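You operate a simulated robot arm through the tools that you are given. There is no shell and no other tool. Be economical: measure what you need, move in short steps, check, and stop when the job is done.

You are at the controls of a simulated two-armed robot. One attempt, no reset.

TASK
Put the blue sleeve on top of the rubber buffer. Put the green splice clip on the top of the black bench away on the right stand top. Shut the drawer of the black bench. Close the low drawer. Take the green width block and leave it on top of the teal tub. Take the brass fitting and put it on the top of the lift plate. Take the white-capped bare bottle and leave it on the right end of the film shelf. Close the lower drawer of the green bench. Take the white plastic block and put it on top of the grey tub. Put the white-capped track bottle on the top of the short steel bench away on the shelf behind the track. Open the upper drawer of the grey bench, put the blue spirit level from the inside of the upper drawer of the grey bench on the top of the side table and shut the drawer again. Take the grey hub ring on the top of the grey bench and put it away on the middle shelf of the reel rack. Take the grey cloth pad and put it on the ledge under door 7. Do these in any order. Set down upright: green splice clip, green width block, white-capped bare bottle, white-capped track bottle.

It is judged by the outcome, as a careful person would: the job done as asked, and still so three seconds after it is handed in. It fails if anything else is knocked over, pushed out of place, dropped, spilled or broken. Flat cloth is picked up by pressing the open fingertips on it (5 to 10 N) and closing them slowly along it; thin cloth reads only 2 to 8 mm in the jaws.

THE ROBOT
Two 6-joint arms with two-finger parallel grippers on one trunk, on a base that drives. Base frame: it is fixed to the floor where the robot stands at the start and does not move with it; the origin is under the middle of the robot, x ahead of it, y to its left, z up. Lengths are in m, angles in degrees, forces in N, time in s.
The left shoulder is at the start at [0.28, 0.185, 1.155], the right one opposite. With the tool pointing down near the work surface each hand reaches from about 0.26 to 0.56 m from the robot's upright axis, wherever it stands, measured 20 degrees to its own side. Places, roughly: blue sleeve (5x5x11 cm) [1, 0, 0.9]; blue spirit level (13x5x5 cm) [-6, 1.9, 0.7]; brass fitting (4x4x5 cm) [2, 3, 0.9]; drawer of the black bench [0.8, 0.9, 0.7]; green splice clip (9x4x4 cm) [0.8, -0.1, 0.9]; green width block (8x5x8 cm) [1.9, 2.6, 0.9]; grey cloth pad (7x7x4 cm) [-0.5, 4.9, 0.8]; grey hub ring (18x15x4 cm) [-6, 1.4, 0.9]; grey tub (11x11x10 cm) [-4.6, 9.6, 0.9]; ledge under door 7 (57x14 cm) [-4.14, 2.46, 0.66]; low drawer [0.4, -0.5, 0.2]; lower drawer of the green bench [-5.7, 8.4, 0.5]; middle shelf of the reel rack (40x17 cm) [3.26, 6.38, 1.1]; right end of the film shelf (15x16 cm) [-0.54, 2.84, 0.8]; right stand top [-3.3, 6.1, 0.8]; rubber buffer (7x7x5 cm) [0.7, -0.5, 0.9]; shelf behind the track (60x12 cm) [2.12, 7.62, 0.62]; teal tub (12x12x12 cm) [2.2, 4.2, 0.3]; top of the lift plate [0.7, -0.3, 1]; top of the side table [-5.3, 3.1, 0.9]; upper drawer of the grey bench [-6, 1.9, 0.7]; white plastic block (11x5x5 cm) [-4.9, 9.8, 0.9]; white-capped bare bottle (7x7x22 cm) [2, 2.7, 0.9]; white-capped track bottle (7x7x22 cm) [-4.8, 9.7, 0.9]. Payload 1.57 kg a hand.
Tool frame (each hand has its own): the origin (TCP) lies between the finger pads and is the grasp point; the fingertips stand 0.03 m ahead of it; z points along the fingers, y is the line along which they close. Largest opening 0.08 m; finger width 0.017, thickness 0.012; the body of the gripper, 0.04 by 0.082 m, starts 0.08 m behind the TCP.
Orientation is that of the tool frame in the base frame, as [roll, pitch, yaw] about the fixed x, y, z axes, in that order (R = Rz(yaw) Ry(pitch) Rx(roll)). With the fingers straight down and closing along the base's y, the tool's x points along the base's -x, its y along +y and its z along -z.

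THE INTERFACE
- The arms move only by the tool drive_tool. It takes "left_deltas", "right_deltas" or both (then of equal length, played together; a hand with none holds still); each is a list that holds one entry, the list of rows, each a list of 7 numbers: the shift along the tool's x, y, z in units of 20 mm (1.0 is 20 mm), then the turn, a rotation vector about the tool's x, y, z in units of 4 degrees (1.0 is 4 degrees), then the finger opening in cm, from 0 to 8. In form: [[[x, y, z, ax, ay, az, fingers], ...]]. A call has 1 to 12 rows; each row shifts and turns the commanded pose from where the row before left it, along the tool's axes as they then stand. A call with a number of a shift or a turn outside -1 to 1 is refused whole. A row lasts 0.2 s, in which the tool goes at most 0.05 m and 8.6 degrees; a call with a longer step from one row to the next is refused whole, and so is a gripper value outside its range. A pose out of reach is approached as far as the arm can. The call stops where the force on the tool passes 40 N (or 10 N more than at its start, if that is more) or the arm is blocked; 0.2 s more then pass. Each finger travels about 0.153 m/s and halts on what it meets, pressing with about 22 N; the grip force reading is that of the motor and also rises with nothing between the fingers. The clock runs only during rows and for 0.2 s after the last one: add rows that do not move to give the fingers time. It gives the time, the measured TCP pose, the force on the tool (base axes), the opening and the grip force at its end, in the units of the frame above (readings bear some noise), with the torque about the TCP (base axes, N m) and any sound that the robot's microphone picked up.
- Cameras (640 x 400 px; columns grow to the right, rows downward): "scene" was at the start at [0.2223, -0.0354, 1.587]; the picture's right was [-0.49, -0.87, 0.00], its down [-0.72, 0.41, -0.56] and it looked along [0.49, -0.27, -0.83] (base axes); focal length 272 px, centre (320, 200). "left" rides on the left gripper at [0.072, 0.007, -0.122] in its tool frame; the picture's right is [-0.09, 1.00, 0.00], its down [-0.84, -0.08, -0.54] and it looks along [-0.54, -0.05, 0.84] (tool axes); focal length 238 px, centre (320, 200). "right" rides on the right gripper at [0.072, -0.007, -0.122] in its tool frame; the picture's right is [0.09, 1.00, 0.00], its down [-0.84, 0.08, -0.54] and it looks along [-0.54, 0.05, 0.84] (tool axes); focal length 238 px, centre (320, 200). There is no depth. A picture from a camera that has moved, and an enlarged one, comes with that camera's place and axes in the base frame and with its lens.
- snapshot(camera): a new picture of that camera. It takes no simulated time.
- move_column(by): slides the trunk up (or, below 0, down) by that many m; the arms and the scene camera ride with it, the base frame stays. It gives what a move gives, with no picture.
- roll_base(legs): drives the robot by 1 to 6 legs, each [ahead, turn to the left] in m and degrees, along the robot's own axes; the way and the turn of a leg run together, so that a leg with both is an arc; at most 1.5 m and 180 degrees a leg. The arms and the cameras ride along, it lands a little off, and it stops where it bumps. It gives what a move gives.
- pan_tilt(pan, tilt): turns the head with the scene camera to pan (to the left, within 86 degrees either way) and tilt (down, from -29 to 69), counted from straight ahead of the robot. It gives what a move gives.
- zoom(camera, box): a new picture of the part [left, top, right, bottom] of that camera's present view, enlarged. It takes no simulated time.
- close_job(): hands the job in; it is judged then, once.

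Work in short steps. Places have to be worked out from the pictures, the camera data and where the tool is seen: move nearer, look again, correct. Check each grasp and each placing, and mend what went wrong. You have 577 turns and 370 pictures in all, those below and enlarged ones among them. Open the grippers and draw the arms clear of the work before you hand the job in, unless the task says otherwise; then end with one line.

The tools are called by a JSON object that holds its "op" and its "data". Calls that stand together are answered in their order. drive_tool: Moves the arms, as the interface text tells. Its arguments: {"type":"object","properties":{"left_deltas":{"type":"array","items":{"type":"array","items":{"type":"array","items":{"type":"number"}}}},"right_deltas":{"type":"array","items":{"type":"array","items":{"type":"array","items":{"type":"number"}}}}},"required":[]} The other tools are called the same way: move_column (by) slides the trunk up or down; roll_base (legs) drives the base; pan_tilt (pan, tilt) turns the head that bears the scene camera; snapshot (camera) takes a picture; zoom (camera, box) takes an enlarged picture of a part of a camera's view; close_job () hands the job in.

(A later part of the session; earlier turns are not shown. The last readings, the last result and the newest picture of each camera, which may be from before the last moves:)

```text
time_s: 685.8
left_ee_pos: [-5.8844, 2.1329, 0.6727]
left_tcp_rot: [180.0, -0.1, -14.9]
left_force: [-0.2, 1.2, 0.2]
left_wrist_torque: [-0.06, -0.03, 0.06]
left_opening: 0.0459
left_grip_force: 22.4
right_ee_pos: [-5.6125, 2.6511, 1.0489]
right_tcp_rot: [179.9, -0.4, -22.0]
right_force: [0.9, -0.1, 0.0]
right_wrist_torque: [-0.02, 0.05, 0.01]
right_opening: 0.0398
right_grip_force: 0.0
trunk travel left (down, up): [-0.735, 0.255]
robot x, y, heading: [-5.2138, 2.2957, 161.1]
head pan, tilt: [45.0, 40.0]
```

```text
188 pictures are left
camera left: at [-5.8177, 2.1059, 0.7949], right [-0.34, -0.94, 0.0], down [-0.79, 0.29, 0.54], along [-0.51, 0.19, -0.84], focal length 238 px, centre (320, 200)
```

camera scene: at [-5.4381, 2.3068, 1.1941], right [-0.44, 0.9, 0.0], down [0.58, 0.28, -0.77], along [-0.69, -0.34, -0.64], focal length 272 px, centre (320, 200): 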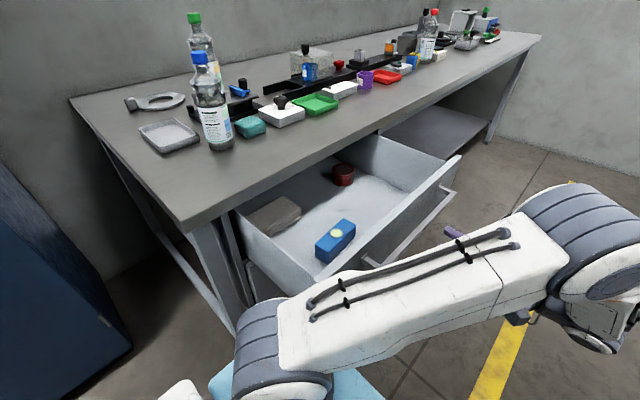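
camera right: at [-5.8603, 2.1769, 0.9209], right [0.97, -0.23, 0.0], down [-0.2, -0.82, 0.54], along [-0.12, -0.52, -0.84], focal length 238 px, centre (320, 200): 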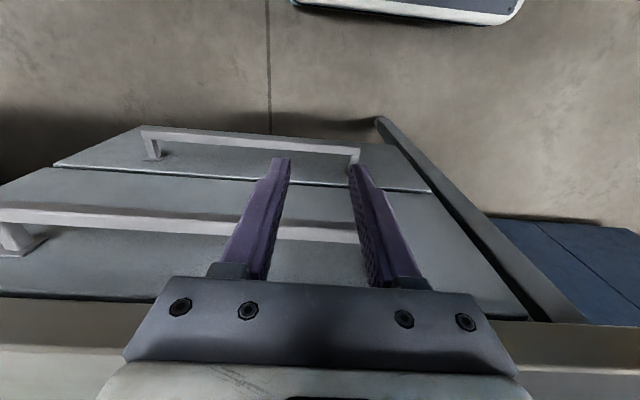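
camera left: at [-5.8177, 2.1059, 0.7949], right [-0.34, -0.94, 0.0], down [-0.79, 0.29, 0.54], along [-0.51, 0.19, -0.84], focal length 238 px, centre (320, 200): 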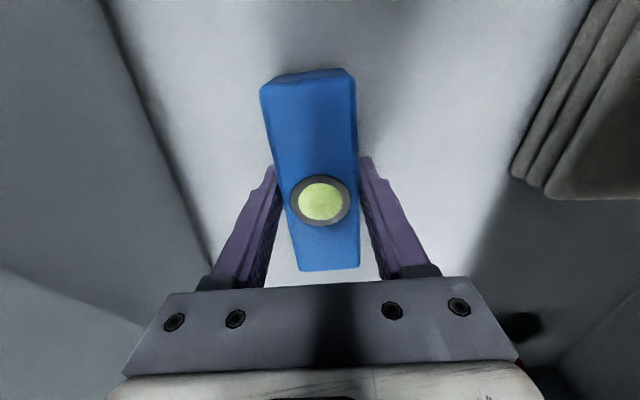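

The level is gripped (46 mm). I'll lift straight up out of the drawer.

{"op": "drive_tool", "data": {"left_deltas": [[[0, 0, -1, 0, 0, 0, 0], [0, 0, -1, 0, 0, 0, 0], [0, 0, -1, 0, 0, 0, 0], [0, 0, -1, 0, 0, 0, 0], [0, 0, -1, 0, 0, 0, 0], [0, 0, -1, 0, 0, 0, 0], [0, 0, -1, 0, 0, 0, 0], [0, 0, -1, 0, 0, 0, 0], [0, 0, -1, 0, 0, 0, 0], [0, 0, -1, 0, 0, 0, 0], [0, 0, -1, 0, 0, 0, 0], [0, 0, -1, 0, 0, 0, 0]]]}}

{"op": "drive_tool", "data": {"left_deltas": [[[0, 0, -1, 0, 0, 0, 0], [0, 0, -1, 0, 0, 0, 0], [0, 0, -1, 0, 0, 0, 0], [0, 0, -1, 0, 0, 0, 0], [0, -1, -1, 0, 0, 0, 0], [0, -1, -1, 0, 0, 0, 0], [0, -1, -1, 0, 0, 0, 0], [0, -1, 0, 0, 0, 0, 0], [0, -1, 0, 0, 0, 0, 0], [0, -1, 0, 0, 0, 0, 0]]]}}

{"op": "snapshot", "data": {"camera": "left"}}

```text
time_s: 688.4
left_ee_pos: [-5.8811, 2.1321, 0.91]
left_tcp_rot: [-180.0, -0.1, -14.9]
left_force: [0.2, 0.2, -2.8]
left_wrist_torque: [0.01, 0.04, -0.04]
left_opening: 0.0456
left_grip_force: 22.3
right_ee_pos: [-5.6121, 2.6494, 1.0498]
right_tcp_rot: [179.9, -0.5, -22.1]
right_force: [0.2, 0.2, -0.1]
right_wrist_torque: [-0.01, -0.01, 0.01]
right_opening: 0.0401
right_grip_force: 0.1
trunk travel left (down, up): [-0.735, 0.255]
robot x, y, heading: [-5.2064, 2.2945, 161.1]
head pan, tilt: [45.0, 40.0]
```

```text
time_s: 690.6
left_ee_pos: [-5.8525, 2.2485, 1.0506]
left_tcp_rot: [-180.0, -0.1, -14.9]
left_force: [0.3, -1.2, -1.8]
left_wrist_torque: [0.01, 0.0, -0.01]
left_opening: 0.0456
left_grip_force: 22.1
right_ee_pos: [-5.6121, 2.6508, 1.0495]
right_tcp_rot: [180.0, -0.4, -22.0]
right_force: [0.3, 0.9, 0.3]
right_wrist_torque: [0.0, -0.04, 0.0]
right_opening: 0.0402
right_grip_force: 0.0
trunk travel left (down, up): [-0.735, 0.255]
robot x, y, heading: [-5.2117, 2.2927, 161.3]
head pan, tilt: [45.0, 40.0]
```

```text
187 pictures are left
camera left: at [-5.7863, 2.222, 1.1741], right [-0.34, -0.94, 0.0], down [-0.79, 0.29, 0.54], along [-0.51, 0.19, -0.84], focal length 238 px, centre (320, 200)
```

left: 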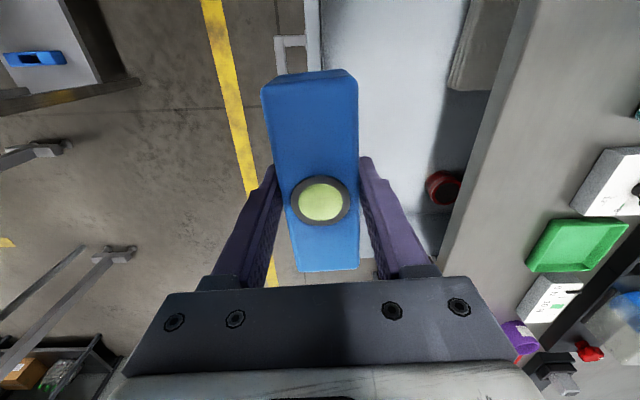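

The level is held. I'll tuck the right hand in and turn right to face the side table.

{"op": "drive_tool", "data": {"right_deltas": [[[1, 0, 0, 0, 0, 0, 4], [1, 0, 0, 0, 0, 0, 4], [1, 0, 0, 0, 0, 0, 4], [1, 0, 0, 0, 0, 0, 4], [1, 0, 0, 0, 0, 0, 4]]]}}

{"op": "roll_base", "data": {"legs": [[0, -45], [0, -45]]}}

{"op": "pan_tilt", "data": {"pan": 15, "tilt": 45}}

{"op": "snapshot", "data": {"camera": "scene"}}

```text
time_s: 691.8
left_ee_pos: [-5.8518, 2.2475, 1.0498]
left_tcp_rot: [-180.0, -0.1, -14.9]
left_force: [0.2, -0.1, -2.6]
left_wrist_torque: [0.01, 0.0, 0.02]
left_opening: 0.0457
left_grip_force: 22.3
right_ee_pos: [-5.5763, 2.6418, 1.0832]
right_tcp_rot: [179.9, -0.5, -22.0]
right_force: [-0.2, -0.1, 0.2]
right_wrist_torque: [0.0, 0.0, -0.01]
right_opening: 0.04
right_grip_force: 0.1
right hand out of reach, approached as far as the arm can: row 1, 2, 3, 4, 5
trunk travel left (down, up): [-0.735, 0.255]
robot x, y, heading: [-5.2117, 2.2948, 161.0]
head pan, tilt: [45.0, 40.0]
```

```text
time_s: 695.7
left_ee_pos: [-5.4307, 2.8932, 1.0549]
left_tcp_rot: [179.8, 0.1, -88.6]
left_force: [-0.1, -0.2, -1.4]
left_wrist_torque: [0.0, 0.0, 0.03]
left_opening: 0.046
left_grip_force: 22.1
right_ee_pos: [-4.9966, 2.7414, 1.0856]
right_tcp_rot: [177.0, -0.6, -91.5]
right_force: [-99.9, 20.2, 4.0]
right_wrist_torque: [-2.16, -11.57, 4.07]
right_opening: 0.0401
right_grip_force: 0.0
trunk travel left (down, up): [-0.735, 0.255]
robot x, y, heading: [-5.207, 2.2927, 88.4]
head pan, tilt: [45.0, 40.0]
stopped in leg 2: the force on the tool passed its limit at 310 N (the readings are from after the stop); the commanded pose is now the measured one
```

```text
time_s: 696.6
left_ee_pos: [-5.43, 2.8945, 1.0549]
left_tcp_rot: [179.9, 0.2, -88.8]
left_force: [0.0, -0.5, -1.8]
left_wrist_torque: [-0.03, -0.01, 0.02]
left_opening: 0.046
left_grip_force: 21.9
right_ee_pos: [-4.9971, 2.741, 1.086]
right_tcp_rot: [177.4, -0.8, -91.8]
right_force: [-83.1, 0.3, 12.1]
right_wrist_torque: [0.41, -9.74, 2.98]
right_opening: 0.0398
right_grip_force: 0.1
trunk travel left (down, up): [-0.735, 0.255]
robot x, y, heading: [-5.2126, 2.294, 88.0]
head pan, tilt: [15.0, 45.0]
```

```text
186 pictures are left
camera scene: at [-5.2629, 2.5311, 1.4896], right [0.97, 0.23, 0.03], down [0.18, -0.69, -0.7], along [-0.14, 0.69, -0.71], focal length 272 px, centre (320, 200)
```

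scene: 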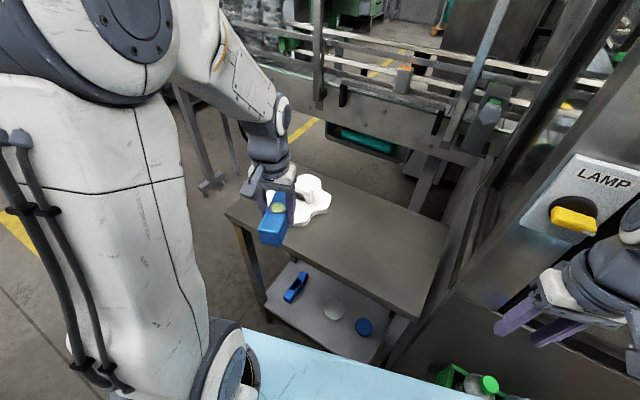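

The right hand bumped the machine panel by the LAMP switch. I'll rotate back left to relieve it immediately.

{"op": "roll_base", "data": {"legs": [[0, 8]]}}

{"op": "pan_tilt", "data": {"pan": -30, "tilt": 35}}

{"op": "snapshot", "data": {"camera": "scene"}}

```text
time_s: 697.4
left_ee_pos: [-5.421, 2.882, 1.0644]
left_tcp_rot: [177.6, 1.3, -91.0]
left_force: [0.3, 0.3, -2.0]
left_wrist_torque: [-0.08, 0.02, -0.02]
left_opening: 0.0455
left_grip_force: 22.0
right_ee_pos: [-5.0011, 2.7407, 1.0809]
right_tcp_rot: [175.6, -1.0, -94.3]
right_force: [-60.0, -26.9, 11.8]
right_wrist_torque: [3.39, -7.18, 1.53]
right_opening: 0.0401
right_grip_force: 0.1
trunk travel left (down, up): [-0.735, 0.255]
robot x, y, heading: [-5.2128, 2.2967, 90.0]
head pan, tilt: [15.0, 45.0]
stopped in leg 1: the robot was blocked; the commanded pose is now the measured one
```

```text
time_s: 698.5
left_ee_pos: [-5.4202, 2.9009, 1.0615]
left_tcp_rot: [176.9, 1.2, -91.3]
left_force: [1.3, -0.1, -1.7]
left_wrist_torque: [-0.02, 0.05, 0.0]
left_opening: 0.0457
left_grip_force: 22.1
right_ee_pos: [-5.0017, 2.7481, 1.0794]
right_tcp_rot: [176.7, 0.8, -94.1]
right_force: [-0.2, -1.1, 0.8]
right_wrist_torque: [0.01, 0.02, 0.05]
right_opening: 0.04
right_grip_force: 0.1
trunk travel left (down, up): [-0.735, 0.255]
robot x, y, heading: [-5.2145, 2.3129, 95.0]
head pan, tilt: [-30.0, 35.0]
```

```text
185 pictures are left
camera scene: at [-5.3099, 2.5299, 1.514], right [0.91, -0.42, 0.06], down [-0.18, -0.51, -0.84], along [0.39, 0.75, -0.53], focal length 272 px, centre (320, 200)
```

scene: 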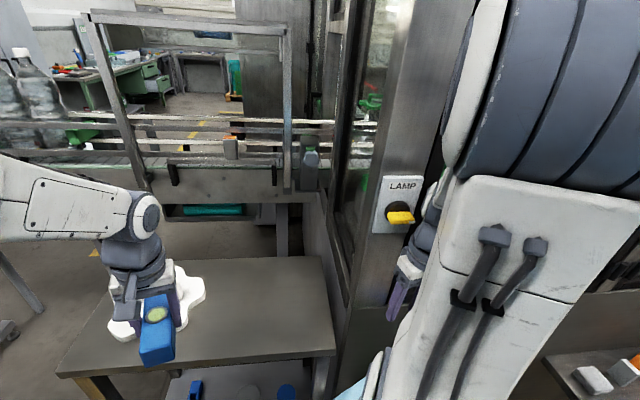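

The robot's attitude looks tilted by about 3°. I'll pause briefly and read the state before doing anything else.

{"op": "drive_tool", "data": {"right_deltas": [[[0, 0, 0, 0, 0, 0, 4], [0, 0, 0, 0, 0, 0, 4]]]}}

{"op": "pan_tilt", "data": {"pan": -80, "tilt": 60}}

{"op": "snapshot", "data": {"camera": "scene"}}

{"op": "snapshot", "data": {"camera": "right"}}

```text
time_s: 698.8
left_ee_pos: [-5.3905, 2.9158, 1.0538]
left_tcp_rot: [172.0, -0.3, -92.8]
left_force: [-7.0, -1.6, -2.3]
left_wrist_torque: [0.07, -0.49, 0.02]
left_opening: 0.0452
left_grip_force: 22.5
right_ee_pos: [-4.974, 2.7345, 1.0715]
right_tcp_rot: [175.7, 1.3, -96.9]
right_force: [-53.0, -224.4, 35.6]
right_wrist_torque: [19.13, -6.06, -2.78]
right_opening: 0.0401
right_grip_force: 0.1
trunk travel left (down, up): [-0.735, 0.255]
robot x, y, heading: [-5.2173, 2.3303, 98.8]
head pan, tilt: [-30.0, 35.0]
stopped in row 1 (left hand): the arm was blocked; the commanded pose is now the measured one
```

```text
time_s: 700.0
left_ee_pos: [-5.3389, 2.9169, 1.0554]
left_tcp_rot: [172.3, 0.5, -91.5]
left_force: [-0.1, 0.1, -2.4]
left_wrist_torque: [-0.04, 0.03, 0.02]
left_opening: 0.0458
left_grip_force: 22.0
right_ee_pos: [-4.9277, 2.7577, 1.0397]
right_tcp_rot: [171.6, -1.0, -94.1]
right_force: [-24.6, -72.1, -1.3]
right_wrist_torque: [8.13, -3.24, -1.16]
right_opening: 0.04
right_grip_force: 0.1
trunk travel left (down, up): [-0.735, 0.255]
robot x, y, heading: [-5.2173, 2.3099, 95.9]
head pan, tilt: [-80.0, 60.0]
```

```text
184 pictures are left
camera scene: at [-5.1702, 2.4882, 1.4679], right [0.27, -0.96, 0.0], down [-0.83, -0.23, -0.5], along [0.48, 0.14, -0.86], focal length 272 px, centre (320, 200)
```

scene: 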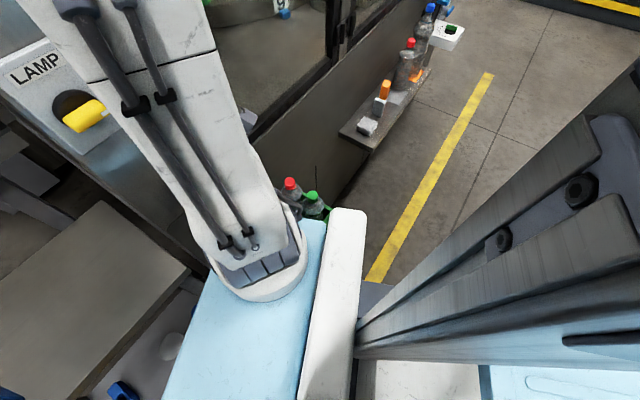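

```text
183 pictures are left
camera right: at [-4.9054, 2.6865, 1.1601], right [-0.99, -0.02, 0.15], down [0.06, 0.84, 0.53], along [-0.14, 0.54, -0.83], focal length 238 px, centre (320, 200)
```

right: 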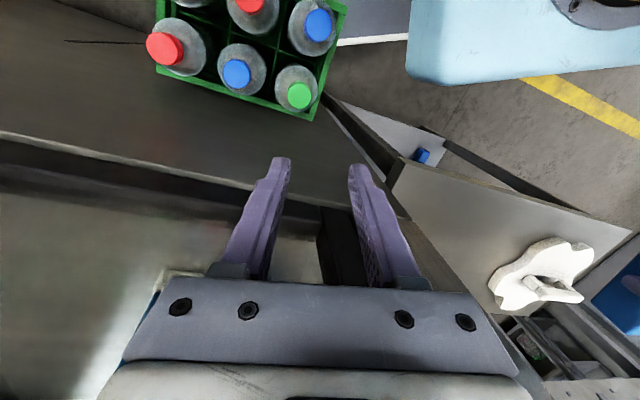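

The robot is leaning right against the machine through its right arm. I'll relieve it by backing the base slightly straight away from the machine.

{"op": "roll_base", "data": {"legs": [[-0.06, 0]]}}

{"op": "snapshot", "data": {"camera": "scene"}}

```text
time_s: 701.0
left_ee_pos: [-5.3317, 2.8605, 1.0525]
left_tcp_rot: [172.2, 0.1, -91.5]
left_force: [0.9, -0.8, -2.8]
left_wrist_torque: [-0.03, -0.01, 0.0]
left_opening: 0.0457
left_grip_force: 22.2
right_ee_pos: [-4.9149, 2.705, 1.0387]
right_tcp_rot: [172.2, -0.4, -94.2]
right_force: [0.0, 0.1, -1.0]
right_wrist_torque: [-0.03, 0.03, -0.02]
right_opening: 0.0401
right_grip_force: 0.1
trunk travel left (down, up): [-0.735, 0.255]
robot x, y, heading: [-5.2131, 2.2526, 95.6]
head pan, tilt: [-80.0, 60.0]
```

```text
182 pictures are left
camera scene: at [-5.1615, 2.4325, 1.4673], right [0.27, -0.96, 0.0], down [-0.83, -0.23, -0.5], along [0.48, 0.13, -0.87], focal length 272 px, centre (320, 200)
```

scene: 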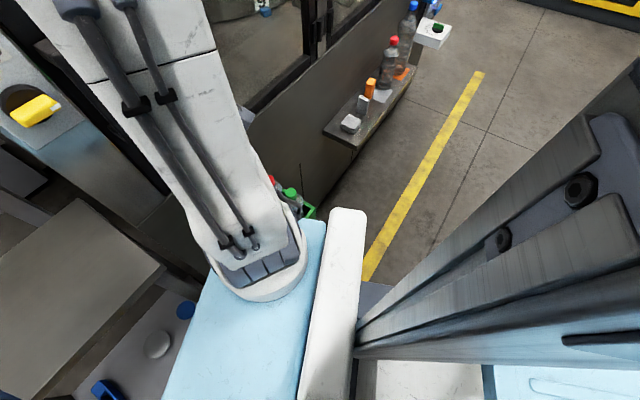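

The forces are gone and the camera shows the base is level; only the arm poses kept a tilt. I'll straighten both wrists and bring the right hand inward and up.

{"op": "drive_tool", "data": {"right_deltas": [[[0, 0, -1, 1, 0, 0, 4], [0, 0, -1, 0.95, 0, 0, 4], [0, 1, -1, 0, 0, 0, 4], [0, 1, -1, 0, 0, 0, 4], [0, 1, -1, 0, 0, 0, 4], [0, 1, -1, 0, 0, 0, 4], [0, 1, -1, 0, 0, 0, 4], [0, 1, -1, 0, 0, 0, 4]]], "left_deltas": [[[0, 0, 0, 1, 0, 0, 0], [0, 0, 0, 0.95, 0, 0, 0], [0, 0, 0, 0, 0, 0, 0], [0, 0, 0, 0, 0, 0, 0], [0, 0, 0, 0, 0, 0, 0], [0, 0, 0, 0, 0, 0, 0], [0, 0, 0, 0, 0, 0, 0], [0, 0, 0, 0, 0, 0, 0]]]}}

{"op": "pan_tilt", "data": {"pan": 0, "tilt": 45}}

{"op": "snapshot", "data": {"camera": "scene"}}

```text
time_s: 702.3
left_ee_pos: [-5.3308, 2.8575, 1.0542]
left_tcp_rot: [180.0, 0.2, -91.7]
left_force: [0.5, -0.5, -2.1]
left_wrist_torque: [0.0, -0.02, 0.01]
left_opening: 0.0459
left_grip_force: 21.7
right_ee_pos: [-4.9607, 2.7268, 1.133]
right_tcp_rot: [179.8, -2.0, -94.7]
right_force: [2.7, -17.0, 4.8]
right_wrist_torque: [2.24, 0.17, -0.18]
right_opening: 0.04
right_grip_force: 0.0
right hand out of reach, approached as far as the arm can: row 4, 5, 6
trunk travel left (down, up): [-0.735, 0.255]
robot x, y, heading: [-5.207, 2.256, 95.4]
head pan, tilt: [-80.0, 60.0]
stopped in row 6 (right hand): the force on the tool passed its limit at 65 N (the readings are from after the stop); the commanded pose is now the measured one
```

```text
time_s: 703.8
left_ee_pos: [-5.3317, 2.8574, 1.0545]
left_tcp_rot: [180.0, 0.5, -91.5]
left_force: [-0.5, -0.8, -2.9]
left_wrist_torque: [-0.03, -0.02, 0.03]
left_opening: 0.046
left_grip_force: 21.9
right_ee_pos: [-4.9609, 2.7259, 1.1332]
right_tcp_rot: [179.7, -2.1, -94.7]
right_force: [2.9, -38.7, 21.8]
right_wrist_torque: [5.31, 0.26, -0.46]
right_opening: 0.0398
right_grip_force: 0.1
trunk travel left (down, up): [-0.735, 0.255]
robot x, y, heading: [-5.2118, 2.2562, 95.2]
head pan, tilt: [0.0, 45.0]
```

```text
181 pictures are left
camera scene: at [-5.2064, 2.4894, 1.4868], right [0.97, -0.24, 0.0], down [-0.17, -0.69, -0.7], along [0.17, 0.68, -0.71], focal length 272 px, centre (320, 200)
```

scene: 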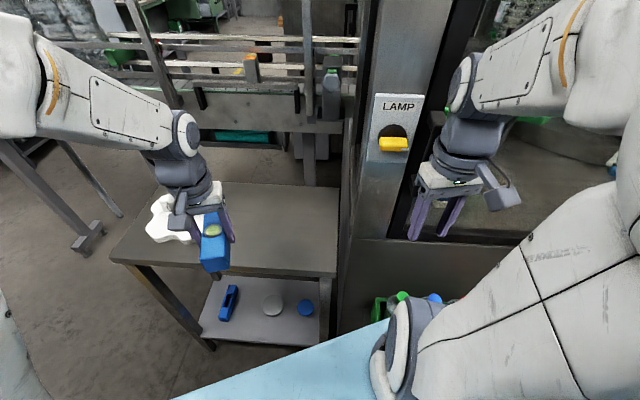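

The head view shows the right hand is still touching the machine door. I'll back up another 0.1 m before moving the arm.

{"op": "roll_base", "data": {"legs": [[-0.1, 0]]}}

{"op": "drive_tool", "data": {"right_deltas": [[[0, 0, -1, 0, 0, 0, 4], [0, 0, -1, 0, 0, 0, 4], [0, 0, -1, 0, 0, 0, 4]]]}}

{"op": "snapshot", "data": {"camera": "scene"}}

```text
time_s: 705.0
left_ee_pos: [-5.3224, 2.7573, 1.0535]
left_tcp_rot: [-179.9, 0.1, -91.5]
left_force: [-0.2, 0.8, -2.1]
left_wrist_torque: [-0.01, 0.0, 0.0]
left_opening: 0.0455
left_grip_force: 22.0
right_ee_pos: [-4.9503, 2.6271, 1.1308]
right_tcp_rot: [179.6, -2.3, -94.5]
right_force: [-0.6, 0.2, 0.0]
right_wrist_torque: [-0.05, 0.0, 0.02]
right_opening: 0.04
right_grip_force: 0.1
trunk travel left (down, up): [-0.735, 0.255]
robot x, y, heading: [-5.2025, 2.1559, 95.4]
head pan, tilt: [0.0, 45.0]
```

```text
time_s: 705.8
left_ee_pos: [-5.3215, 2.7579, 1.0544]
left_tcp_rot: [179.9, 0.1, -91.6]
left_force: [0.8, 0.2, -3.0]
left_wrist_torque: [0.0, 0.0, 0.01]
left_opening: 0.0456
left_grip_force: 22.2
right_ee_pos: [-4.9451, 2.6389, 1.1884]
right_tcp_rot: [179.6, -2.3, -94.6]
right_force: [0.3, 0.0, 0.5]
right_wrist_torque: [-0.03, -0.01, 0.0]
right_opening: 0.0401
right_grip_force: 0.0
right hand out of reach, approached as far as the arm can: row 1, 2
trunk travel left (down, up): [-0.735, 0.255]
robot x, y, heading: [-5.2024, 2.1549, 95.4]
head pan, tilt: [0.0, 45.0]
```

```text
180 pictures are left
camera scene: at [-5.2237, 2.3932, 1.4868], right [1.0, 0.09, 0.0], down [0.07, -0.7, -0.71], along [-0.07, 0.7, -0.71], focal length 272 px, centre (320, 200)
```

scene: 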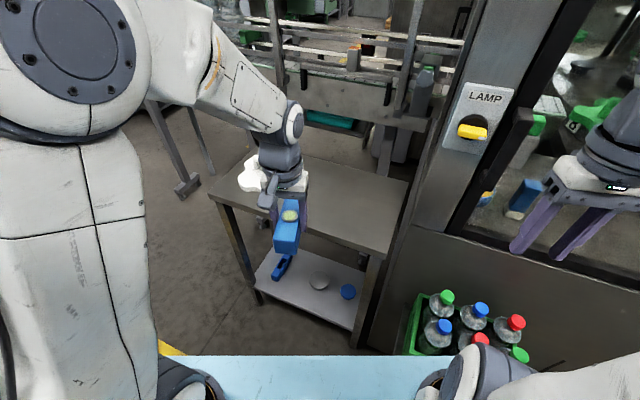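

All is intact: the crate, flange and lamp knob look unchanged. The robot is free, so I'll place the level on the table's open right half, near (-5.215, 3.0).

{"op": "drive_tool", "data": {"left_deltas": [[[-1, -0.6, 0, 0, 0, 0, 0], [-1, -0.6, 0, 0, 0, 0, 0], [-1, -0.6, 0, 0, 0, 0, 0], [-1, -0.6, 0, 0, 0, 0, 0], [-1, -0.6, 0, 0, 0, 0, 0], [-1, -0.5, 0, 0, 0, 0, 0], [-1, -0.5, 0, 0, 0, 0, 0], [-1, -0.5, 0, 0, 0, 0, 0], [-1, -0.5, 0, 0, 0, 0, 0], [-1, 0, 0, 0, 0, 0, 0], [-1, 0, 0, 0, 0, 0, 0], [-1, 0, 0, 0, 0, 0, 0]]]}}

{"op": "snapshot", "data": {"camera": "scene"}}

{"op": "snapshot", "data": {"camera": "left"}}

```text
time_s: 708.4
left_ee_pos: [-5.2165, 2.991, 1.0541]
left_tcp_rot: [180.0, 0.1, -91.5]
left_force: [0.5, -0.2, -2.7]
left_wrist_torque: [0.04, -0.01, -0.03]
left_opening: 0.0459
left_grip_force: 21.5
left hand out of reach, approached as far as the arm can: row 12
right_ee_pos: [-4.9455, 2.6393, 1.1868]
right_tcp_rot: [179.7, -2.2, -94.6]
right_force: [-0.5, -0.1, 1.1]
right_wrist_torque: [0.01, -0.03, 0.01]
right_opening: 0.0403
right_grip_force: 0.2
trunk travel left (down, up): [-0.735, 0.255]
robot x, y, heading: [-5.2038, 2.1549, 95.3]
head pan, tilt: [0.0, 45.0]
```

```text
179 pictures are left
camera scene: at [-5.2236, 2.3931, 1.4868], right [1.0, 0.09, 0.0], down [0.07, -0.7, -0.71], along [-0.07, 0.7, -0.71], focal length 272 px, centre (320, 200)
```

scene: 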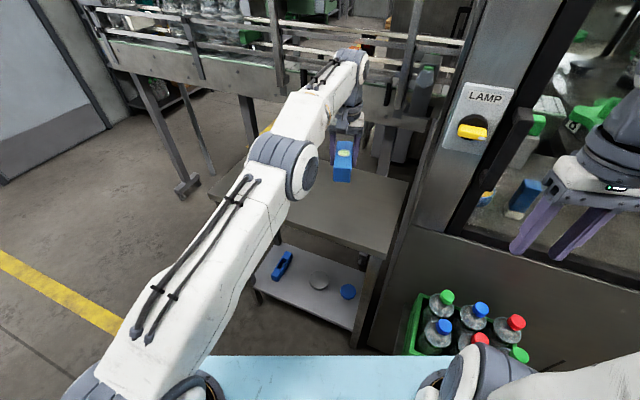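

```text
178 pictures are left
camera left: at [-5.2268, 2.9179, 1.1776], right [-0.99, 0.12, 0.0], down [0.1, 0.83, 0.54], along [0.06, 0.54, -0.84], focal length 238 px, centre (320, 200)
```

left: 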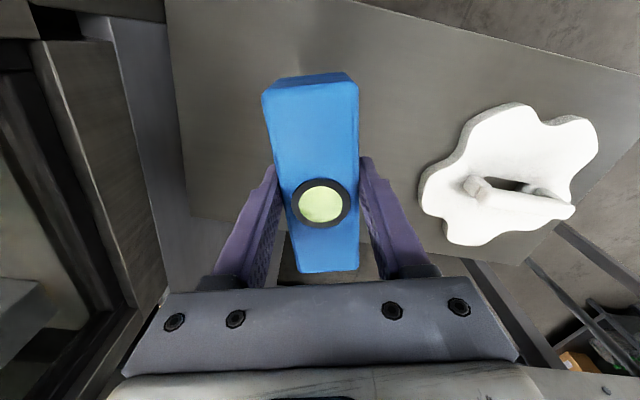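

{"op": "drive_tool", "data": {"left_deltas": [[[0, 0, 1, 0, 0, 0, 0], [0, 0, 1, 0, 0, 0, 0], [0, 0, 1, 0, 0, 0, 0], [0, 0, 1, 0, 0, 0, 0], [0, 0, 0.6, 0, 0, 0, 0], [0, 0, 0.3, 0, 0, 0, 0], [0, 0, 0.3, 0, 0, 0, 0], [0, 0, 0.2, 0, 0, 0, 0], [0, 0, 0.2, 0, 0, 0, 0], [0, 0, 0, 0, 0, 0, 0]]]}}

```text
time_s: 710.6
left_ee_pos: [-5.2171, 2.9912, 0.9418]
left_tcp_rot: [180.0, 0.2, -91.5]
left_force: [-0.9, -0.1, -2.6]
left_wrist_torque: [-0.02, 0.02, 0.01]
left_opening: 0.0459
left_grip_force: 22.3
right_ee_pos: [-4.9449, 2.6381, 1.1885]
right_tcp_rot: [179.5, -2.3, -94.7]
right_force: [1.2, 0.5, 0.0]
right_wrist_torque: [-0.01, 0.02, 0.02]
right_opening: 0.0401
right_grip_force: 0.1
trunk travel left (down, up): [-0.735, 0.255]
robot x, y, heading: [-5.2028, 2.1542, 95.1]
head pan, tilt: [0.0, 45.0]
```

{"op": "drive_tool", "data": {"left_deltas": [[[0, 0, 0.2, 0, 0, 0, 0], [0, 0, 0.2, 0, 0, 0, 0], [0, 0, 0.2, 0, 0, 0, 0], [0, 0, 0.2, 0, 0, 0, 0], [0, 0, 0.2, 0, 0, 0, 0], [0, 0, 0.2, 0, 0, 0, 0], [0, 0, 0, 0, 0, 0, 0]]]}}

```text
time_s: 712.2
left_ee_pos: [-5.2169, 2.9918, 0.9174]
left_tcp_rot: [179.9, 0.2, -91.5]
left_force: [-0.2, 0.3, -1.7]
left_wrist_torque: [0.05, -0.04, -0.03]
left_opening: 0.0458
left_grip_force: 22.1
right_ee_pos: [-4.944, 2.6396, 1.1883]
right_tcp_rot: [179.6, -2.3, -94.6]
right_force: [0.4, 0.4, -0.3]
right_wrist_torque: [0.0, -0.02, -0.03]
right_opening: 0.04
right_grip_force: 0.0
trunk travel left (down, up): [-0.735, 0.255]
robot x, y, heading: [-5.1982, 2.1521, 95.5]
head pan, tilt: [0.0, 45.0]
```

Not touching yet. I'll check the gap in a picture and keep lowering gently.

{"op": "drive_tool", "data": {"left_deltas": [[[0, 0, 0.2, 0, 0, 0, 0], [0, 0, 0.2, 0, 0, 0, 0], [0, 0, 0.2, 0, 0, 0, 0], [0, 0, 0.2, 0, 0, 0, 0], [0, 0, 0.2, 0, 0, 0, 0], [0, 0, 0, 0, 0, 0, 0]]]}}

{"op": "zoom", "data": {"camera": "scene", "box": [240, 100, 440, 260]}}

```text
time_s: 713.6
left_ee_pos: [-5.2161, 2.9934, 0.8995]
left_tcp_rot: [-179.9, 0.6, -91.5]
left_force: [-0.1, 0.0, 16.8]
left_wrist_torque: [0.1, 0.25, -0.03]
left_opening: 0.0454
left_grip_force: 22.2
right_ee_pos: [-4.9448, 2.6394, 1.1884]
right_tcp_rot: [179.5, -2.3, -94.6]
right_force: [0.1, 1.1, 0.2]
right_wrist_torque: [0.0, 0.03, -0.03]
right_opening: 0.04
right_grip_force: 0.2
trunk travel left (down, up): [-0.735, 0.255]
robot x, y, heading: [-5.2025, 2.1551, 95.4]
head pan, tilt: [0.0, 45.0]
```

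```text
2.50 times, centred on (340, 180) of scene
camera zoom: at [-5.2237, 2.3924, 1.4871], right [1.0, 0.09, 0.0], down [0.07, -0.7, -0.71], along [-0.07, 0.7, -0.71], focal length 681 px, centre (270, 250)
```

zoom: 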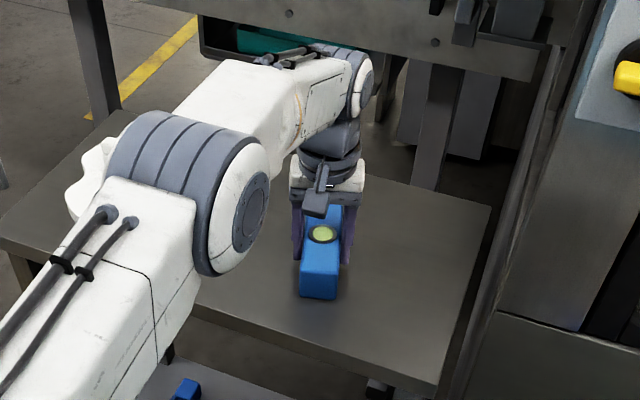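

Contact on the table. I'll release, rise, and verify.

{"op": "drive_tool", "data": {"left_deltas": [[[0, 0, -0.1, 0, 0, 0, 5], [0, 0, 0, 0, 0, 0, 6], [0, 0, 0, 0, 0, 0, 7], [0, 0, 0, 0, 0, 0, 7], [0, 0, -0.5, 0, 0, 0, 7], [0, 0, -1, 0, 0, 0, 7], [0, 0, -1, 0, 0, 0, 7], [0, 0, -1, 0, 0, 0, 7], [0, 0, -1, 0, 0, 0, 7], [0, 0, -1, 0, 0, 0, 7], [0, 0, -1, 0, 0, 0, 7]]]}}

{"op": "snapshot", "data": {"camera": "left"}}

```text
time_s: 716.0
left_ee_pos: [-5.2164, 2.9922, 1.0282]
left_tcp_rot: [-180.0, 0.1, -91.4]
left_force: [-0.9, 0.2, 0.5]
left_wrist_torque: [0.0, -0.01, 0.0]
left_opening: 0.0699
left_grip_force: 0.1
right_ee_pos: [-4.9444, 2.6389, 1.1878]
right_tcp_rot: [179.6, -2.3, -94.6]
right_force: [-0.7, 0.4, 0.1]
right_wrist_torque: [0.0, 0.01, -0.03]
right_opening: 0.0401
right_grip_force: 0.1
trunk travel left (down, up): [-0.735, 0.255]
robot x, y, heading: [-5.202, 2.1529, 95.3]
head pan, tilt: [0.0, 45.0]
```

```text
176 pictures are left
camera left: at [-5.2266, 2.9186, 1.1525], right [-0.99, 0.12, 0.0], down [0.1, 0.83, 0.55], along [0.06, 0.54, -0.84], focal length 238 px, centre (320, 200)
```

left: 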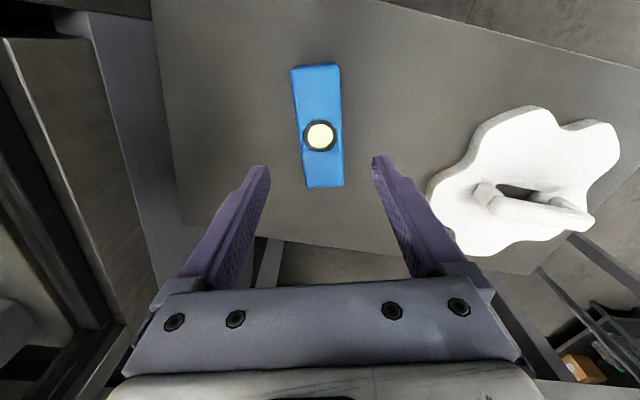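

The level is on the table. Now the drawer must be shut: I'll retract the hand and return to the corridor pose facing 161°.

{"op": "drive_tool", "data": {"left_deltas": [[[1, 0, -0.5, 0, 0, 0, 4], [1, 0, -0.5, 0, 0, 0, 4], [1, 0, -0.5, 0, 0, 0, 4], [1, 0, -0.5, 0, 0, 0, 4], [1, 0, -0.5, 0, 0, 0, 4], [1, 0, 0, 0, 0, 0, 2], [1, 0, 0, 0, 0, 0, 0], [1, 0, 0, 0, 0, 0, 0], [1, 0, 0, 0, 0, 0, 0], [1, 0.5, 0, 0, 0, 0, 0], [1, 0.5, 0, 0, 0, 0, 0], [1, 0.5, 0, 0, 0, 0, 0]]]}}

{"op": "roll_base", "data": {"legs": [[0, 38]]}}

{"op": "snapshot", "data": {"camera": "scene"}}

```text
time_s: 718.6
left_ee_pos: [-5.2533, 2.7512, 1.0785]
left_tcp_rot: [180.0, 0.3, -91.5]
left_force: [-0.8, -0.6, -0.3]
left_wrist_torque: [-0.03, -0.03, -0.01]
left_opening: 0.0
left_grip_force: 21.0
right_ee_pos: [-4.9452, 2.6403, 1.1877]
right_tcp_rot: [179.6, -2.3, -94.6]
right_force: [1.0, -0.1, 0.5]
right_wrist_torque: [-0.01, 0.01, -0.03]
right_opening: 0.04
right_grip_force: 0.2
trunk travel left (down, up): [-0.735, 0.255]
robot x, y, heading: [-5.2018, 2.1507, 95.4]
head pan, tilt: [0.0, 45.0]
```

```text
time_s: 720.8
left_ee_pos: [-5.6099, 2.5926, 1.079]
left_tcp_rot: [-179.9, 0.2, -53.5]
left_force: [0.1, 0.1, -0.3]
left_wrist_torque: [0.05, 0.01, -0.01]
left_opening: 0.0
left_grip_force: 21.2
right_ee_pos: [-5.2989, 2.6931, 1.1878]
right_tcp_rot: [179.7, -2.3, -56.5]
right_force: [0.3, 0.4, -0.1]
right_wrist_torque: [0.01, -0.05, -0.02]
right_opening: 0.04
right_grip_force: 0.0
trunk travel left (down, up): [-0.735, 0.255]
robot x, y, heading: [-5.201, 2.1548, 133.6]
head pan, tilt: [0.0, 45.0]
```

```text
175 pictures are left
camera scene: at [-5.3673, 2.3279, 1.4868], right [0.72, 0.69, 0.0], down [0.49, -0.51, -0.71], along [-0.49, 0.51, -0.71], focal length 272 px, centre (320, 200)
```

scene: 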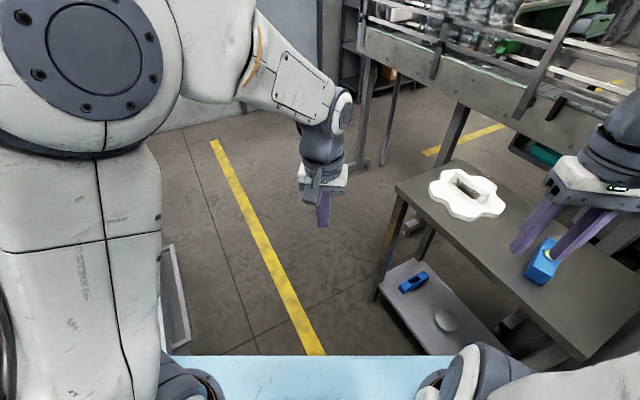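

{"op": "roll_base", "data": {"legs": [[0.17, 0], [0, 27.5]]}}

{"op": "pan_tilt", "data": {"pan": 50, "tilt": 50}}

{"op": "snapshot", "data": {"camera": "scene"}}

```text
time_s: 723.6
left_ee_pos: [-5.8854, 2.4748, 1.0796]
left_tcp_rot: [179.9, 0.1, -25.7]
left_force: [0.6, -0.2, 1.5]
left_wrist_torque: [0.01, -0.04, -0.01]
left_opening: 0.0
left_grip_force: 21.4
right_ee_pos: [-5.6567, 2.7084, 1.1884]
right_tcp_rot: [179.6, -2.2, -28.7]
right_force: [0.1, -0.2, 0.2]
right_wrist_torque: [0.01, 0.0, -0.03]
right_opening: 0.0402
right_grip_force: 0.0
trunk travel left (down, up): [-0.735, 0.255]
robot x, y, heading: [-5.317, 2.2784, 161.5]
head pan, tilt: [0.0, 45.0]
```

```text
time_s: 724.8
left_ee_pos: [-5.8845, 2.472, 1.079]
left_tcp_rot: [180.0, 0.3, -25.7]
left_force: [0.4, -0.8, 0.5]
left_wrist_torque: [0.0, -0.01, 0.01]
left_opening: 0.0
left_grip_force: 21.1
right_ee_pos: [-5.6566, 2.709, 1.189]
right_tcp_rot: [179.6, -2.4, -28.8]
right_force: [0.7, 0.1, -0.1]
right_wrist_torque: [0.03, 0.02, 0.01]
right_opening: 0.0398
right_grip_force: 0.0
trunk travel left (down, up): [-0.735, 0.255]
robot x, y, heading: [-5.3177, 2.2765, 161.4]
head pan, tilt: [50.0, 50.0]
```

```text
174 pictures are left
camera scene: at [-5.535, 2.2865, 1.4799], right [-0.52, 0.85, 0.0], down [0.65, 0.4, -0.64], along [-0.55, -0.33, -0.77], focal length 272 px, centre (320, 200)
```

scene: 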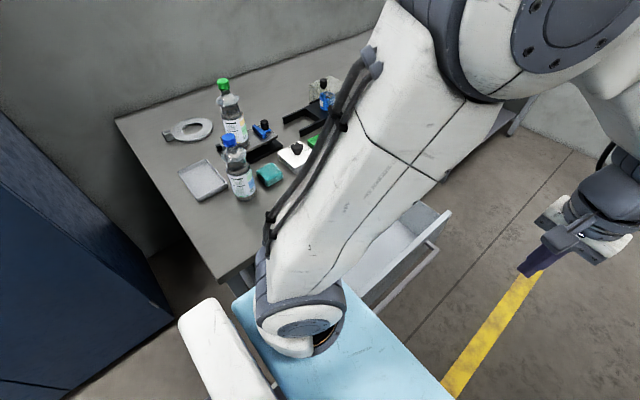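

I'll roll the left hand to point at the drawer again with a 3.5 cm opening, so the fingertips straddle the bar and push on the drawer face, and lower to handle height.

{"op": "drive_tool", "data": {"left_deltas": [[[0, 0, 0, -1, 0, 0, 3.5], [0, 0, 0, -1, 0, 0, 3.5], [0, 0, 0, -1, 0, 0, 3.5], [0, 0, 0, -1, 0, 0, 3.5], [0, 0, 0, -1, 0, 0, 3.5], [0, 0, 0, -1, 0, 0, 3.5], [0, 0, 0, -1, 0, 0, 3.5], [0, 0, 0, -1, 0, 0, 3.5], [0, 0, 0, -1, 0, 0, 3.5], [0, 0, 0, -1, 0, 0, 3.5], [0, 0, 0, -1, 0, 0, 3.5], [0, 0, 0, -1, 0, 0, 3.5]]]}}

{"op": "drive_tool", "data": {"left_deltas": [[[0, 0, 0, -1, 0, 0, 3.5], [0, 0, 0, -1, 0, 0, 3.5], [0, 0, 0, -1, 0, 0, 3.5], [0, 0, 0, -1, 0, 0, 3.5], [0, 0, 0, -1, 0, 0, 3.5], [0, 0, 0, -1, 0, 0, 3.5], [0, 0, 0, -1, 0, 0, 3.5], [0, 0, 0, -1, 0, 0, 3.5], [0, 0, 0, -1, 0, 0, 3.5], [0, 0, 0, -1, 0, 0, 3.5], [0, 0, 0, -0.5, 0.9, 0, 3.5], [0, 0, 0, 0, 0.9, 0, 3.5]]]}}

{"op": "move_column", "data": {"by": -0.31}}

{"op": "snapshot", "data": {"camera": "left"}}

```text
time_s: 727.4
left_ee_pos: [-5.8853, 2.4736, 1.0806]
left_tcp_rot: [132.0, 0.2, -25.6]
left_force: [0.0, -0.2, 0.4]
left_wrist_torque: [0.01, 0.01, 0.0]
left_opening: 0.035
left_grip_force: 0.0
right_ee_pos: [-5.6564, 2.7089, 1.1882]
right_tcp_rot: [179.5, -2.4, -28.6]
right_force: [-0.8, -0.8, 1.1]
right_wrist_torque: [-0.04, 0.01, -0.02]
right_opening: 0.04
right_grip_force: 0.0
trunk travel left (down, up): [-0.735, 0.255]
robot x, y, heading: [-5.3172, 2.277, 161.3]
head pan, tilt: [50.0, 50.0]
```

```text
time_s: 730.0
left_ee_pos: [-5.8876, 2.4339, 1.0597]
left_tcp_rot: [90.2, 0.2, -18.7]
left_force: [0.1, 0.6, -0.1]
left_wrist_torque: [0.01, -0.01, -0.02]
left_opening: 0.0349
left_grip_force: 0.0
left hand out of reach, approached as far as the arm can: row 10, 11, 12
right_ee_pos: [-5.6559, 2.7084, 1.1886]
right_tcp_rot: [179.5, -2.3, -28.8]
right_force: [0.7, 0.3, 0.3]
right_wrist_torque: [-0.01, -0.03, 0.01]
right_opening: 0.0401
right_grip_force: 0.0
trunk travel left (down, up): [-0.735, 0.255]
robot x, y, heading: [-5.3167, 2.2754, 161.4]
head pan, tilt: [50.0, 50.0]
```

```text
time_s: 732.2
left_ee_pos: [-5.9055, 2.4724, 0.8626]
left_tcp_rot: [90.4, 7.1, -18.4]
left_force: [-0.8, 0.6, -0.3]
left_wrist_torque: [0.09, -0.01, 0.05]
left_opening: 0.0349
left_grip_force: 0.2
right_ee_pos: [-5.5896, 2.7939, 0.9235]
right_tcp_rot: [176.9, -12.3, -28.0]
right_force: [1.3, -0.3, -1.6]
right_wrist_torque: [-0.05, 0.05, -0.03]
right_opening: 0.0401
right_grip_force: 0.0
trunk travel left (down, up): [-0.503, 0.487]
robot x, y, heading: [-5.3324, 2.2909, 157.4]
head pan, tilt: [50.0, 50.0]
stopped: the arm was blocked; the commanded pose is now the measured one
```

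```text
173 pictures are left
camera left: at [-5.7994, 2.5644, 0.8639], right [0.03, -0.02, 1.0], down [-0.63, 0.78, 0.03], along [-0.78, -0.63, 0.01], focal length 238 px, centre (320, 200)
```

left: 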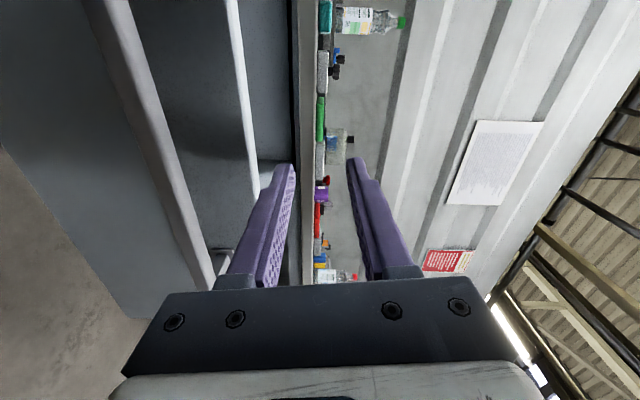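

The carriage came down on the open drawer's corner. I'll raise the trunk at once and back up clear of it.

{"op": "move_column", "data": {"by": 0.2}}

{"op": "snapshot", "data": {"camera": "scene"}}

```text
time_s: 732.6
left_ee_pos: [-5.9564, 2.3181, 0.8616]
left_tcp_rot: [100.4, 8.4, -15.9]
left_force: [0.6, -1.0, -0.2]
left_wrist_torque: [0.03, 0.0, -0.07]
left_opening: 0.0351
left_grip_force: 0.0
right_ee_pos: [-5.6211, 2.6646, 0.9743]
right_tcp_rot: [-175.3, -15.2, -29.5]
right_force: [-0.6, -0.9, 1.6]
right_wrist_torque: [0.09, -0.05, 0.0]
right_opening: 0.0399
right_grip_force: 0.0
trunk travel left (down, up): [-0.515, 0.475]
robot x, y, heading: [-5.3374, 2.2838, 157.5]
head pan, tilt: [50.0, 50.0]
stopped: the arm was blocked; the commanded pose is now the measured one
```

```text
172 pictures are left
camera scene: at [-5.517, 2.3506, 1.2917], right [-0.46, 0.89, -0.02], down [0.66, 0.33, -0.67], along [-0.59, -0.32, -0.74], focal length 272 px, centre (320, 200)
```

scene: 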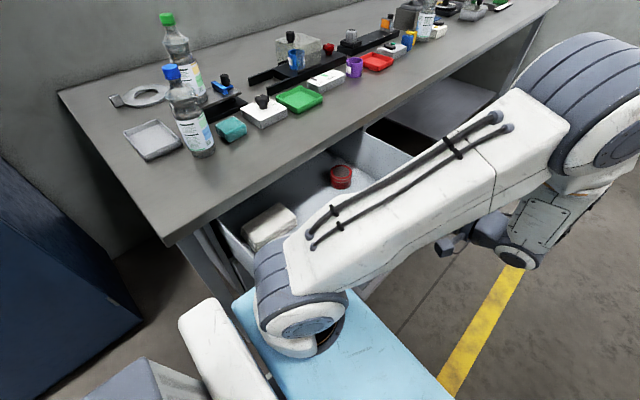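

{"op": "move_column", "data": {"by": 0.06}}

{"op": "drive_tool", "data": {"right_deltas": [[[0, 0, 0, 0, 0, 0, 4], [0, 0, 0, 0, 0, 0, 4]]]}}

```text
time_s: 732.9
left_ee_pos: [-5.9755, 2.2974, 0.8362]
left_tcp_rot: [104.0, 6.3, -15.7]
left_force: [0.2, -5.2, 9.3]
left_wrist_torque: [-0.22, 0.0, -0.01]
left_opening: 0.0266
left_grip_force: 0.2
right_ee_pos: [-5.6591, 2.6268, 0.9795]
right_tcp_rot: [-171.7, -13.8, -29.8]
right_force: [1.0, 1.8, 0.4]
right_wrist_torque: [-0.15, 0.12, -0.02]
right_opening: 0.04
right_grip_force: 0.1
trunk travel left (down, up): [-0.54, 0.45]
robot x, y, heading: [-5.3361, 2.2838, 157.7]
head pan, tilt: [50.0, 50.0]
stopped: the arm was blocked; the commanded pose is now the measured one
```

```text
time_s: 733.5
left_ee_pos: [-5.9699, 2.3159, 0.8444]
left_tcp_rot: [102.9, 6.6, -16.1]
left_force: [-0.8, -0.4, 0.3]
left_wrist_torque: [-0.02, 0.0, -0.03]
left_opening: 0.0353
left_grip_force: 0.0
right_ee_pos: [-5.6499, 2.6452, 0.9794]
right_tcp_rot: [-173.0, -13.6, -30.2]
right_force: [-0.1, -1.1, -0.6]
right_wrist_torque: [0.05, -0.01, 0.01]
right_opening: 0.0403
right_grip_force: 0.1
trunk travel left (down, up): [-0.54, 0.45]
robot x, y, heading: [-5.3382, 2.2846, 157.2]
head pan, tilt: [50.0, 50.0]
```

{"op": "pan_tilt", "data": {"pan": 50, "tilt": 60}}

{"op": "snapshot", "data": {"camera": "scene"}}

{"op": "snapshot", "data": {"camera": "left"}}

```text
time_s: 734.2
left_ee_pos: [-5.97, 2.3164, 0.8435]
left_tcp_rot: [103.0, 6.5, -16.1]
left_force: [-0.6, 0.3, 0.4]
left_wrist_torque: [0.0, 0.02, -0.03]
left_opening: 0.0351
left_grip_force: 0.1
right_ee_pos: [-5.6507, 2.6445, 0.9794]
right_tcp_rot: [-172.9, -13.6, -30.1]
right_force: [0.1, 1.0, -0.4]
right_wrist_torque: [0.01, 0.0, 0.0]
right_opening: 0.0398
right_grip_force: 0.0
trunk travel left (down, up): [-0.54, 0.45]
robot x, y, heading: [-5.3372, 2.2867, 157.2]
head pan, tilt: [50.0, 60.0]
```

```text
171 pictures are left
camera scene: at [-5.5237, 2.3146, 1.2841], right [-0.46, 0.89, 0.01], down [0.76, 0.4, -0.51], along [-0.46, -0.23, -0.86], focal length 272 px, centre (320, 200)
```

scene: 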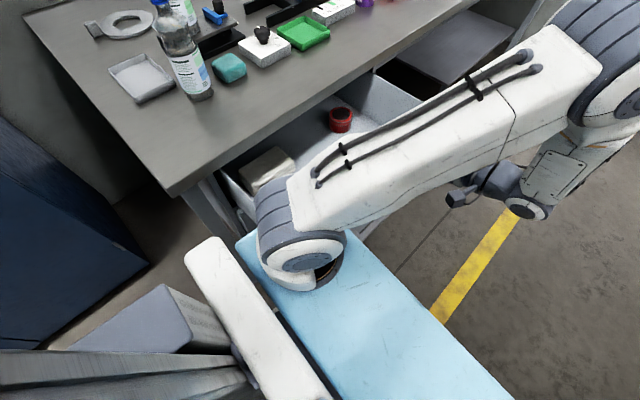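

```text
170 pictures are left
camera left: at [-5.867, 2.4067, 0.8715], right [-0.04, -0.22, 0.97], down [-0.64, 0.75, 0.14], along [-0.77, -0.62, -0.17], focal length 238 px, centre (320, 200)
```

left: 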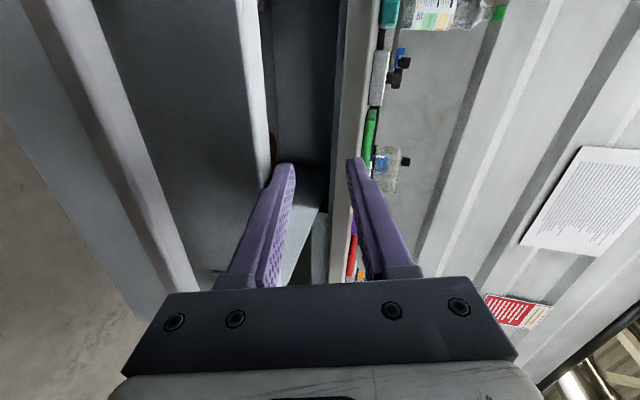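

The base is upright and steady now. I'll try raising the trunk again in a small step.

{"op": "move_column", "data": {"by": 0.05}}

```text
time_s: 735.1
left_ee_pos: [-5.978, 2.3158, 0.8815]
left_tcp_rot: [103.2, 6.1, -16.2]
left_force: [-0.3, -0.2, -0.3]
left_wrist_torque: [-0.01, 0.05, -0.03]
left_opening: 0.0348
left_grip_force: 0.0
right_ee_pos: [-5.6586, 2.6425, 1.0211]
right_tcp_rot: [-172.7, -13.9, -30.3]
right_force: [-0.6, 0.9, 0.4]
right_wrist_torque: [0.02, 0.05, 0.0]
right_opening: 0.04
right_grip_force: 0.1
trunk travel left (down, up): [-0.59, 0.4]
robot x, y, heading: [-5.3371, 2.2821, 157.2]
head pan, tilt: [50.0, 60.0]
```

Good, it rises freely. I'll raise a further 0.15 m.

{"op": "move_column", "data": {"by": 0.15}}

{"op": "snapshot", "data": {"camera": "scene"}}

```text
time_s: 736.9
left_ee_pos: [-5.9785, 2.3158, 1.0317]
left_tcp_rot: [103.3, 6.1, -16.1]
left_force: [0.0, 0.4, -0.1]
left_wrist_torque: [-0.01, 0.02, 0.01]
left_opening: 0.0351
left_grip_force: 0.0
right_ee_pos: [-5.6585, 2.6439, 1.172]
right_tcp_rot: [-172.6, -13.9, -30.2]
right_force: [-0.1, -0.6, -0.7]
right_wrist_torque: [0.01, 0.01, -0.01]
right_opening: 0.0399
right_grip_force: 0.0
trunk travel left (down, up): [-0.74, 0.25]
robot x, y, heading: [-5.3385, 2.2851, 157.5]
head pan, tilt: [50.0, 60.0]
```

```text
169 pictures are left
camera scene: at [-5.5447, 2.3146, 1.4721], right [-0.46, 0.89, 0.0], down [0.77, 0.4, -0.5], along [-0.44, -0.23, -0.87], focal length 272 px, centre (320, 200)
```

scene: 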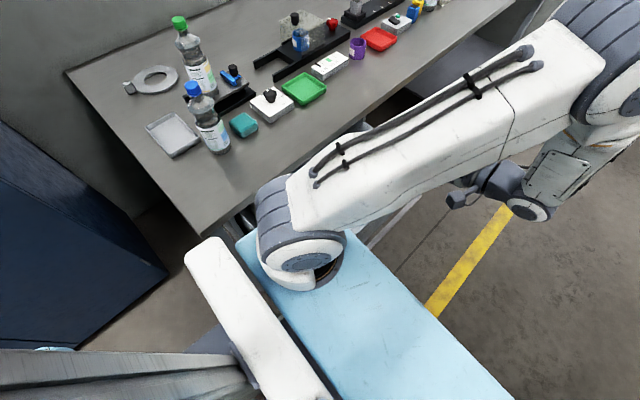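

Clear. I'll back up 0.2 m away from the drawer, realign to 161°, and straighten the left hand.

{"op": "roll_base", "data": {"legs": [[-0.2, 0], [0, 3.8]]}}

{"op": "drive_tool", "data": {"left_deltas": [[[0, 0, 0, -1, 0, 0, 3.5], [0, 0, 0, -1, 0, 0, 3.5], [0, 0, 0, -1, 0, 0, 3.5], [0, 0, 0, -0.3, 0, 0.8, 3.5], [0, 0, 0, 0, -0.8, 0.7, 3.5], [0, 0, 0, 0, -0.8, 0, 3.5]]]}}

{"op": "snapshot", "data": {"camera": "scene"}}

```text
time_s: 738.9
left_ee_pos: [-5.7915, 2.1961, 1.0317]
left_tcp_rot: [103.2, 6.2, -12.3]
left_force: [-0.1, 0.6, -0.5]
left_wrist_torque: [0.01, -0.02, 0.0]
left_opening: 0.035
left_grip_force: 0.1
right_ee_pos: [-5.4957, 2.5431, 1.1715]
right_tcp_rot: [-172.7, -13.9, -26.5]
right_force: [0.2, 0.3, -0.3]
right_wrist_torque: [-0.01, -0.03, -0.01]
right_opening: 0.0401
right_grip_force: 0.0
trunk travel left (down, up): [-0.74, 0.25]
robot x, y, heading: [-5.1503, 2.2079, 161.1]
head pan, tilt: [50.0, 60.0]
```

```text
time_s: 740.3
left_ee_pos: [-5.7914, 2.196, 1.0303]
left_tcp_rot: [89.9, 0.1, -18.7]
left_force: [-0.3, 0.8, -0.6]
left_wrist_torque: [-0.04, -0.01, 0.03]
left_opening: 0.0348
left_grip_force: 0.0
right_ee_pos: [-5.4956, 2.5432, 1.1721]
right_tcp_rot: [-172.6, -14.0, -26.5]
right_force: [0.0, -0.3, 0.1]
right_wrist_torque: [0.04, -0.02, -0.02]
right_opening: 0.0397
right_grip_force: 0.1
trunk travel left (down, up): [-0.74, 0.25]
robot x, y, heading: [-5.1533, 2.2084, 161.2]
head pan, tilt: [50.0, 60.0]
```

```text
168 pictures are left
camera scene: at [-5.3598, 2.2232, 1.4722], right [-0.52, 0.86, 0.0], down [0.74, 0.45, -0.5], along [-0.43, -0.26, -0.87], focal length 272 px, centre (320, 200)
```

scene: 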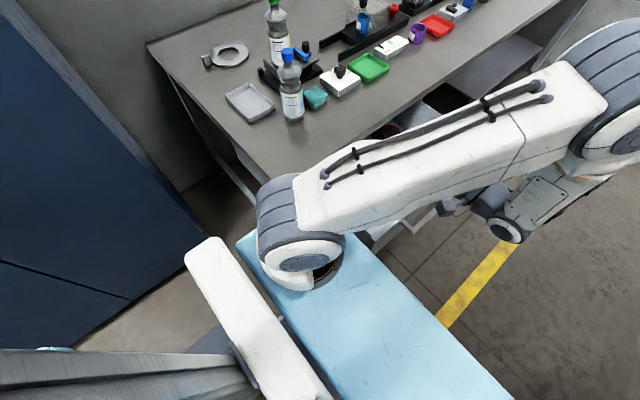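

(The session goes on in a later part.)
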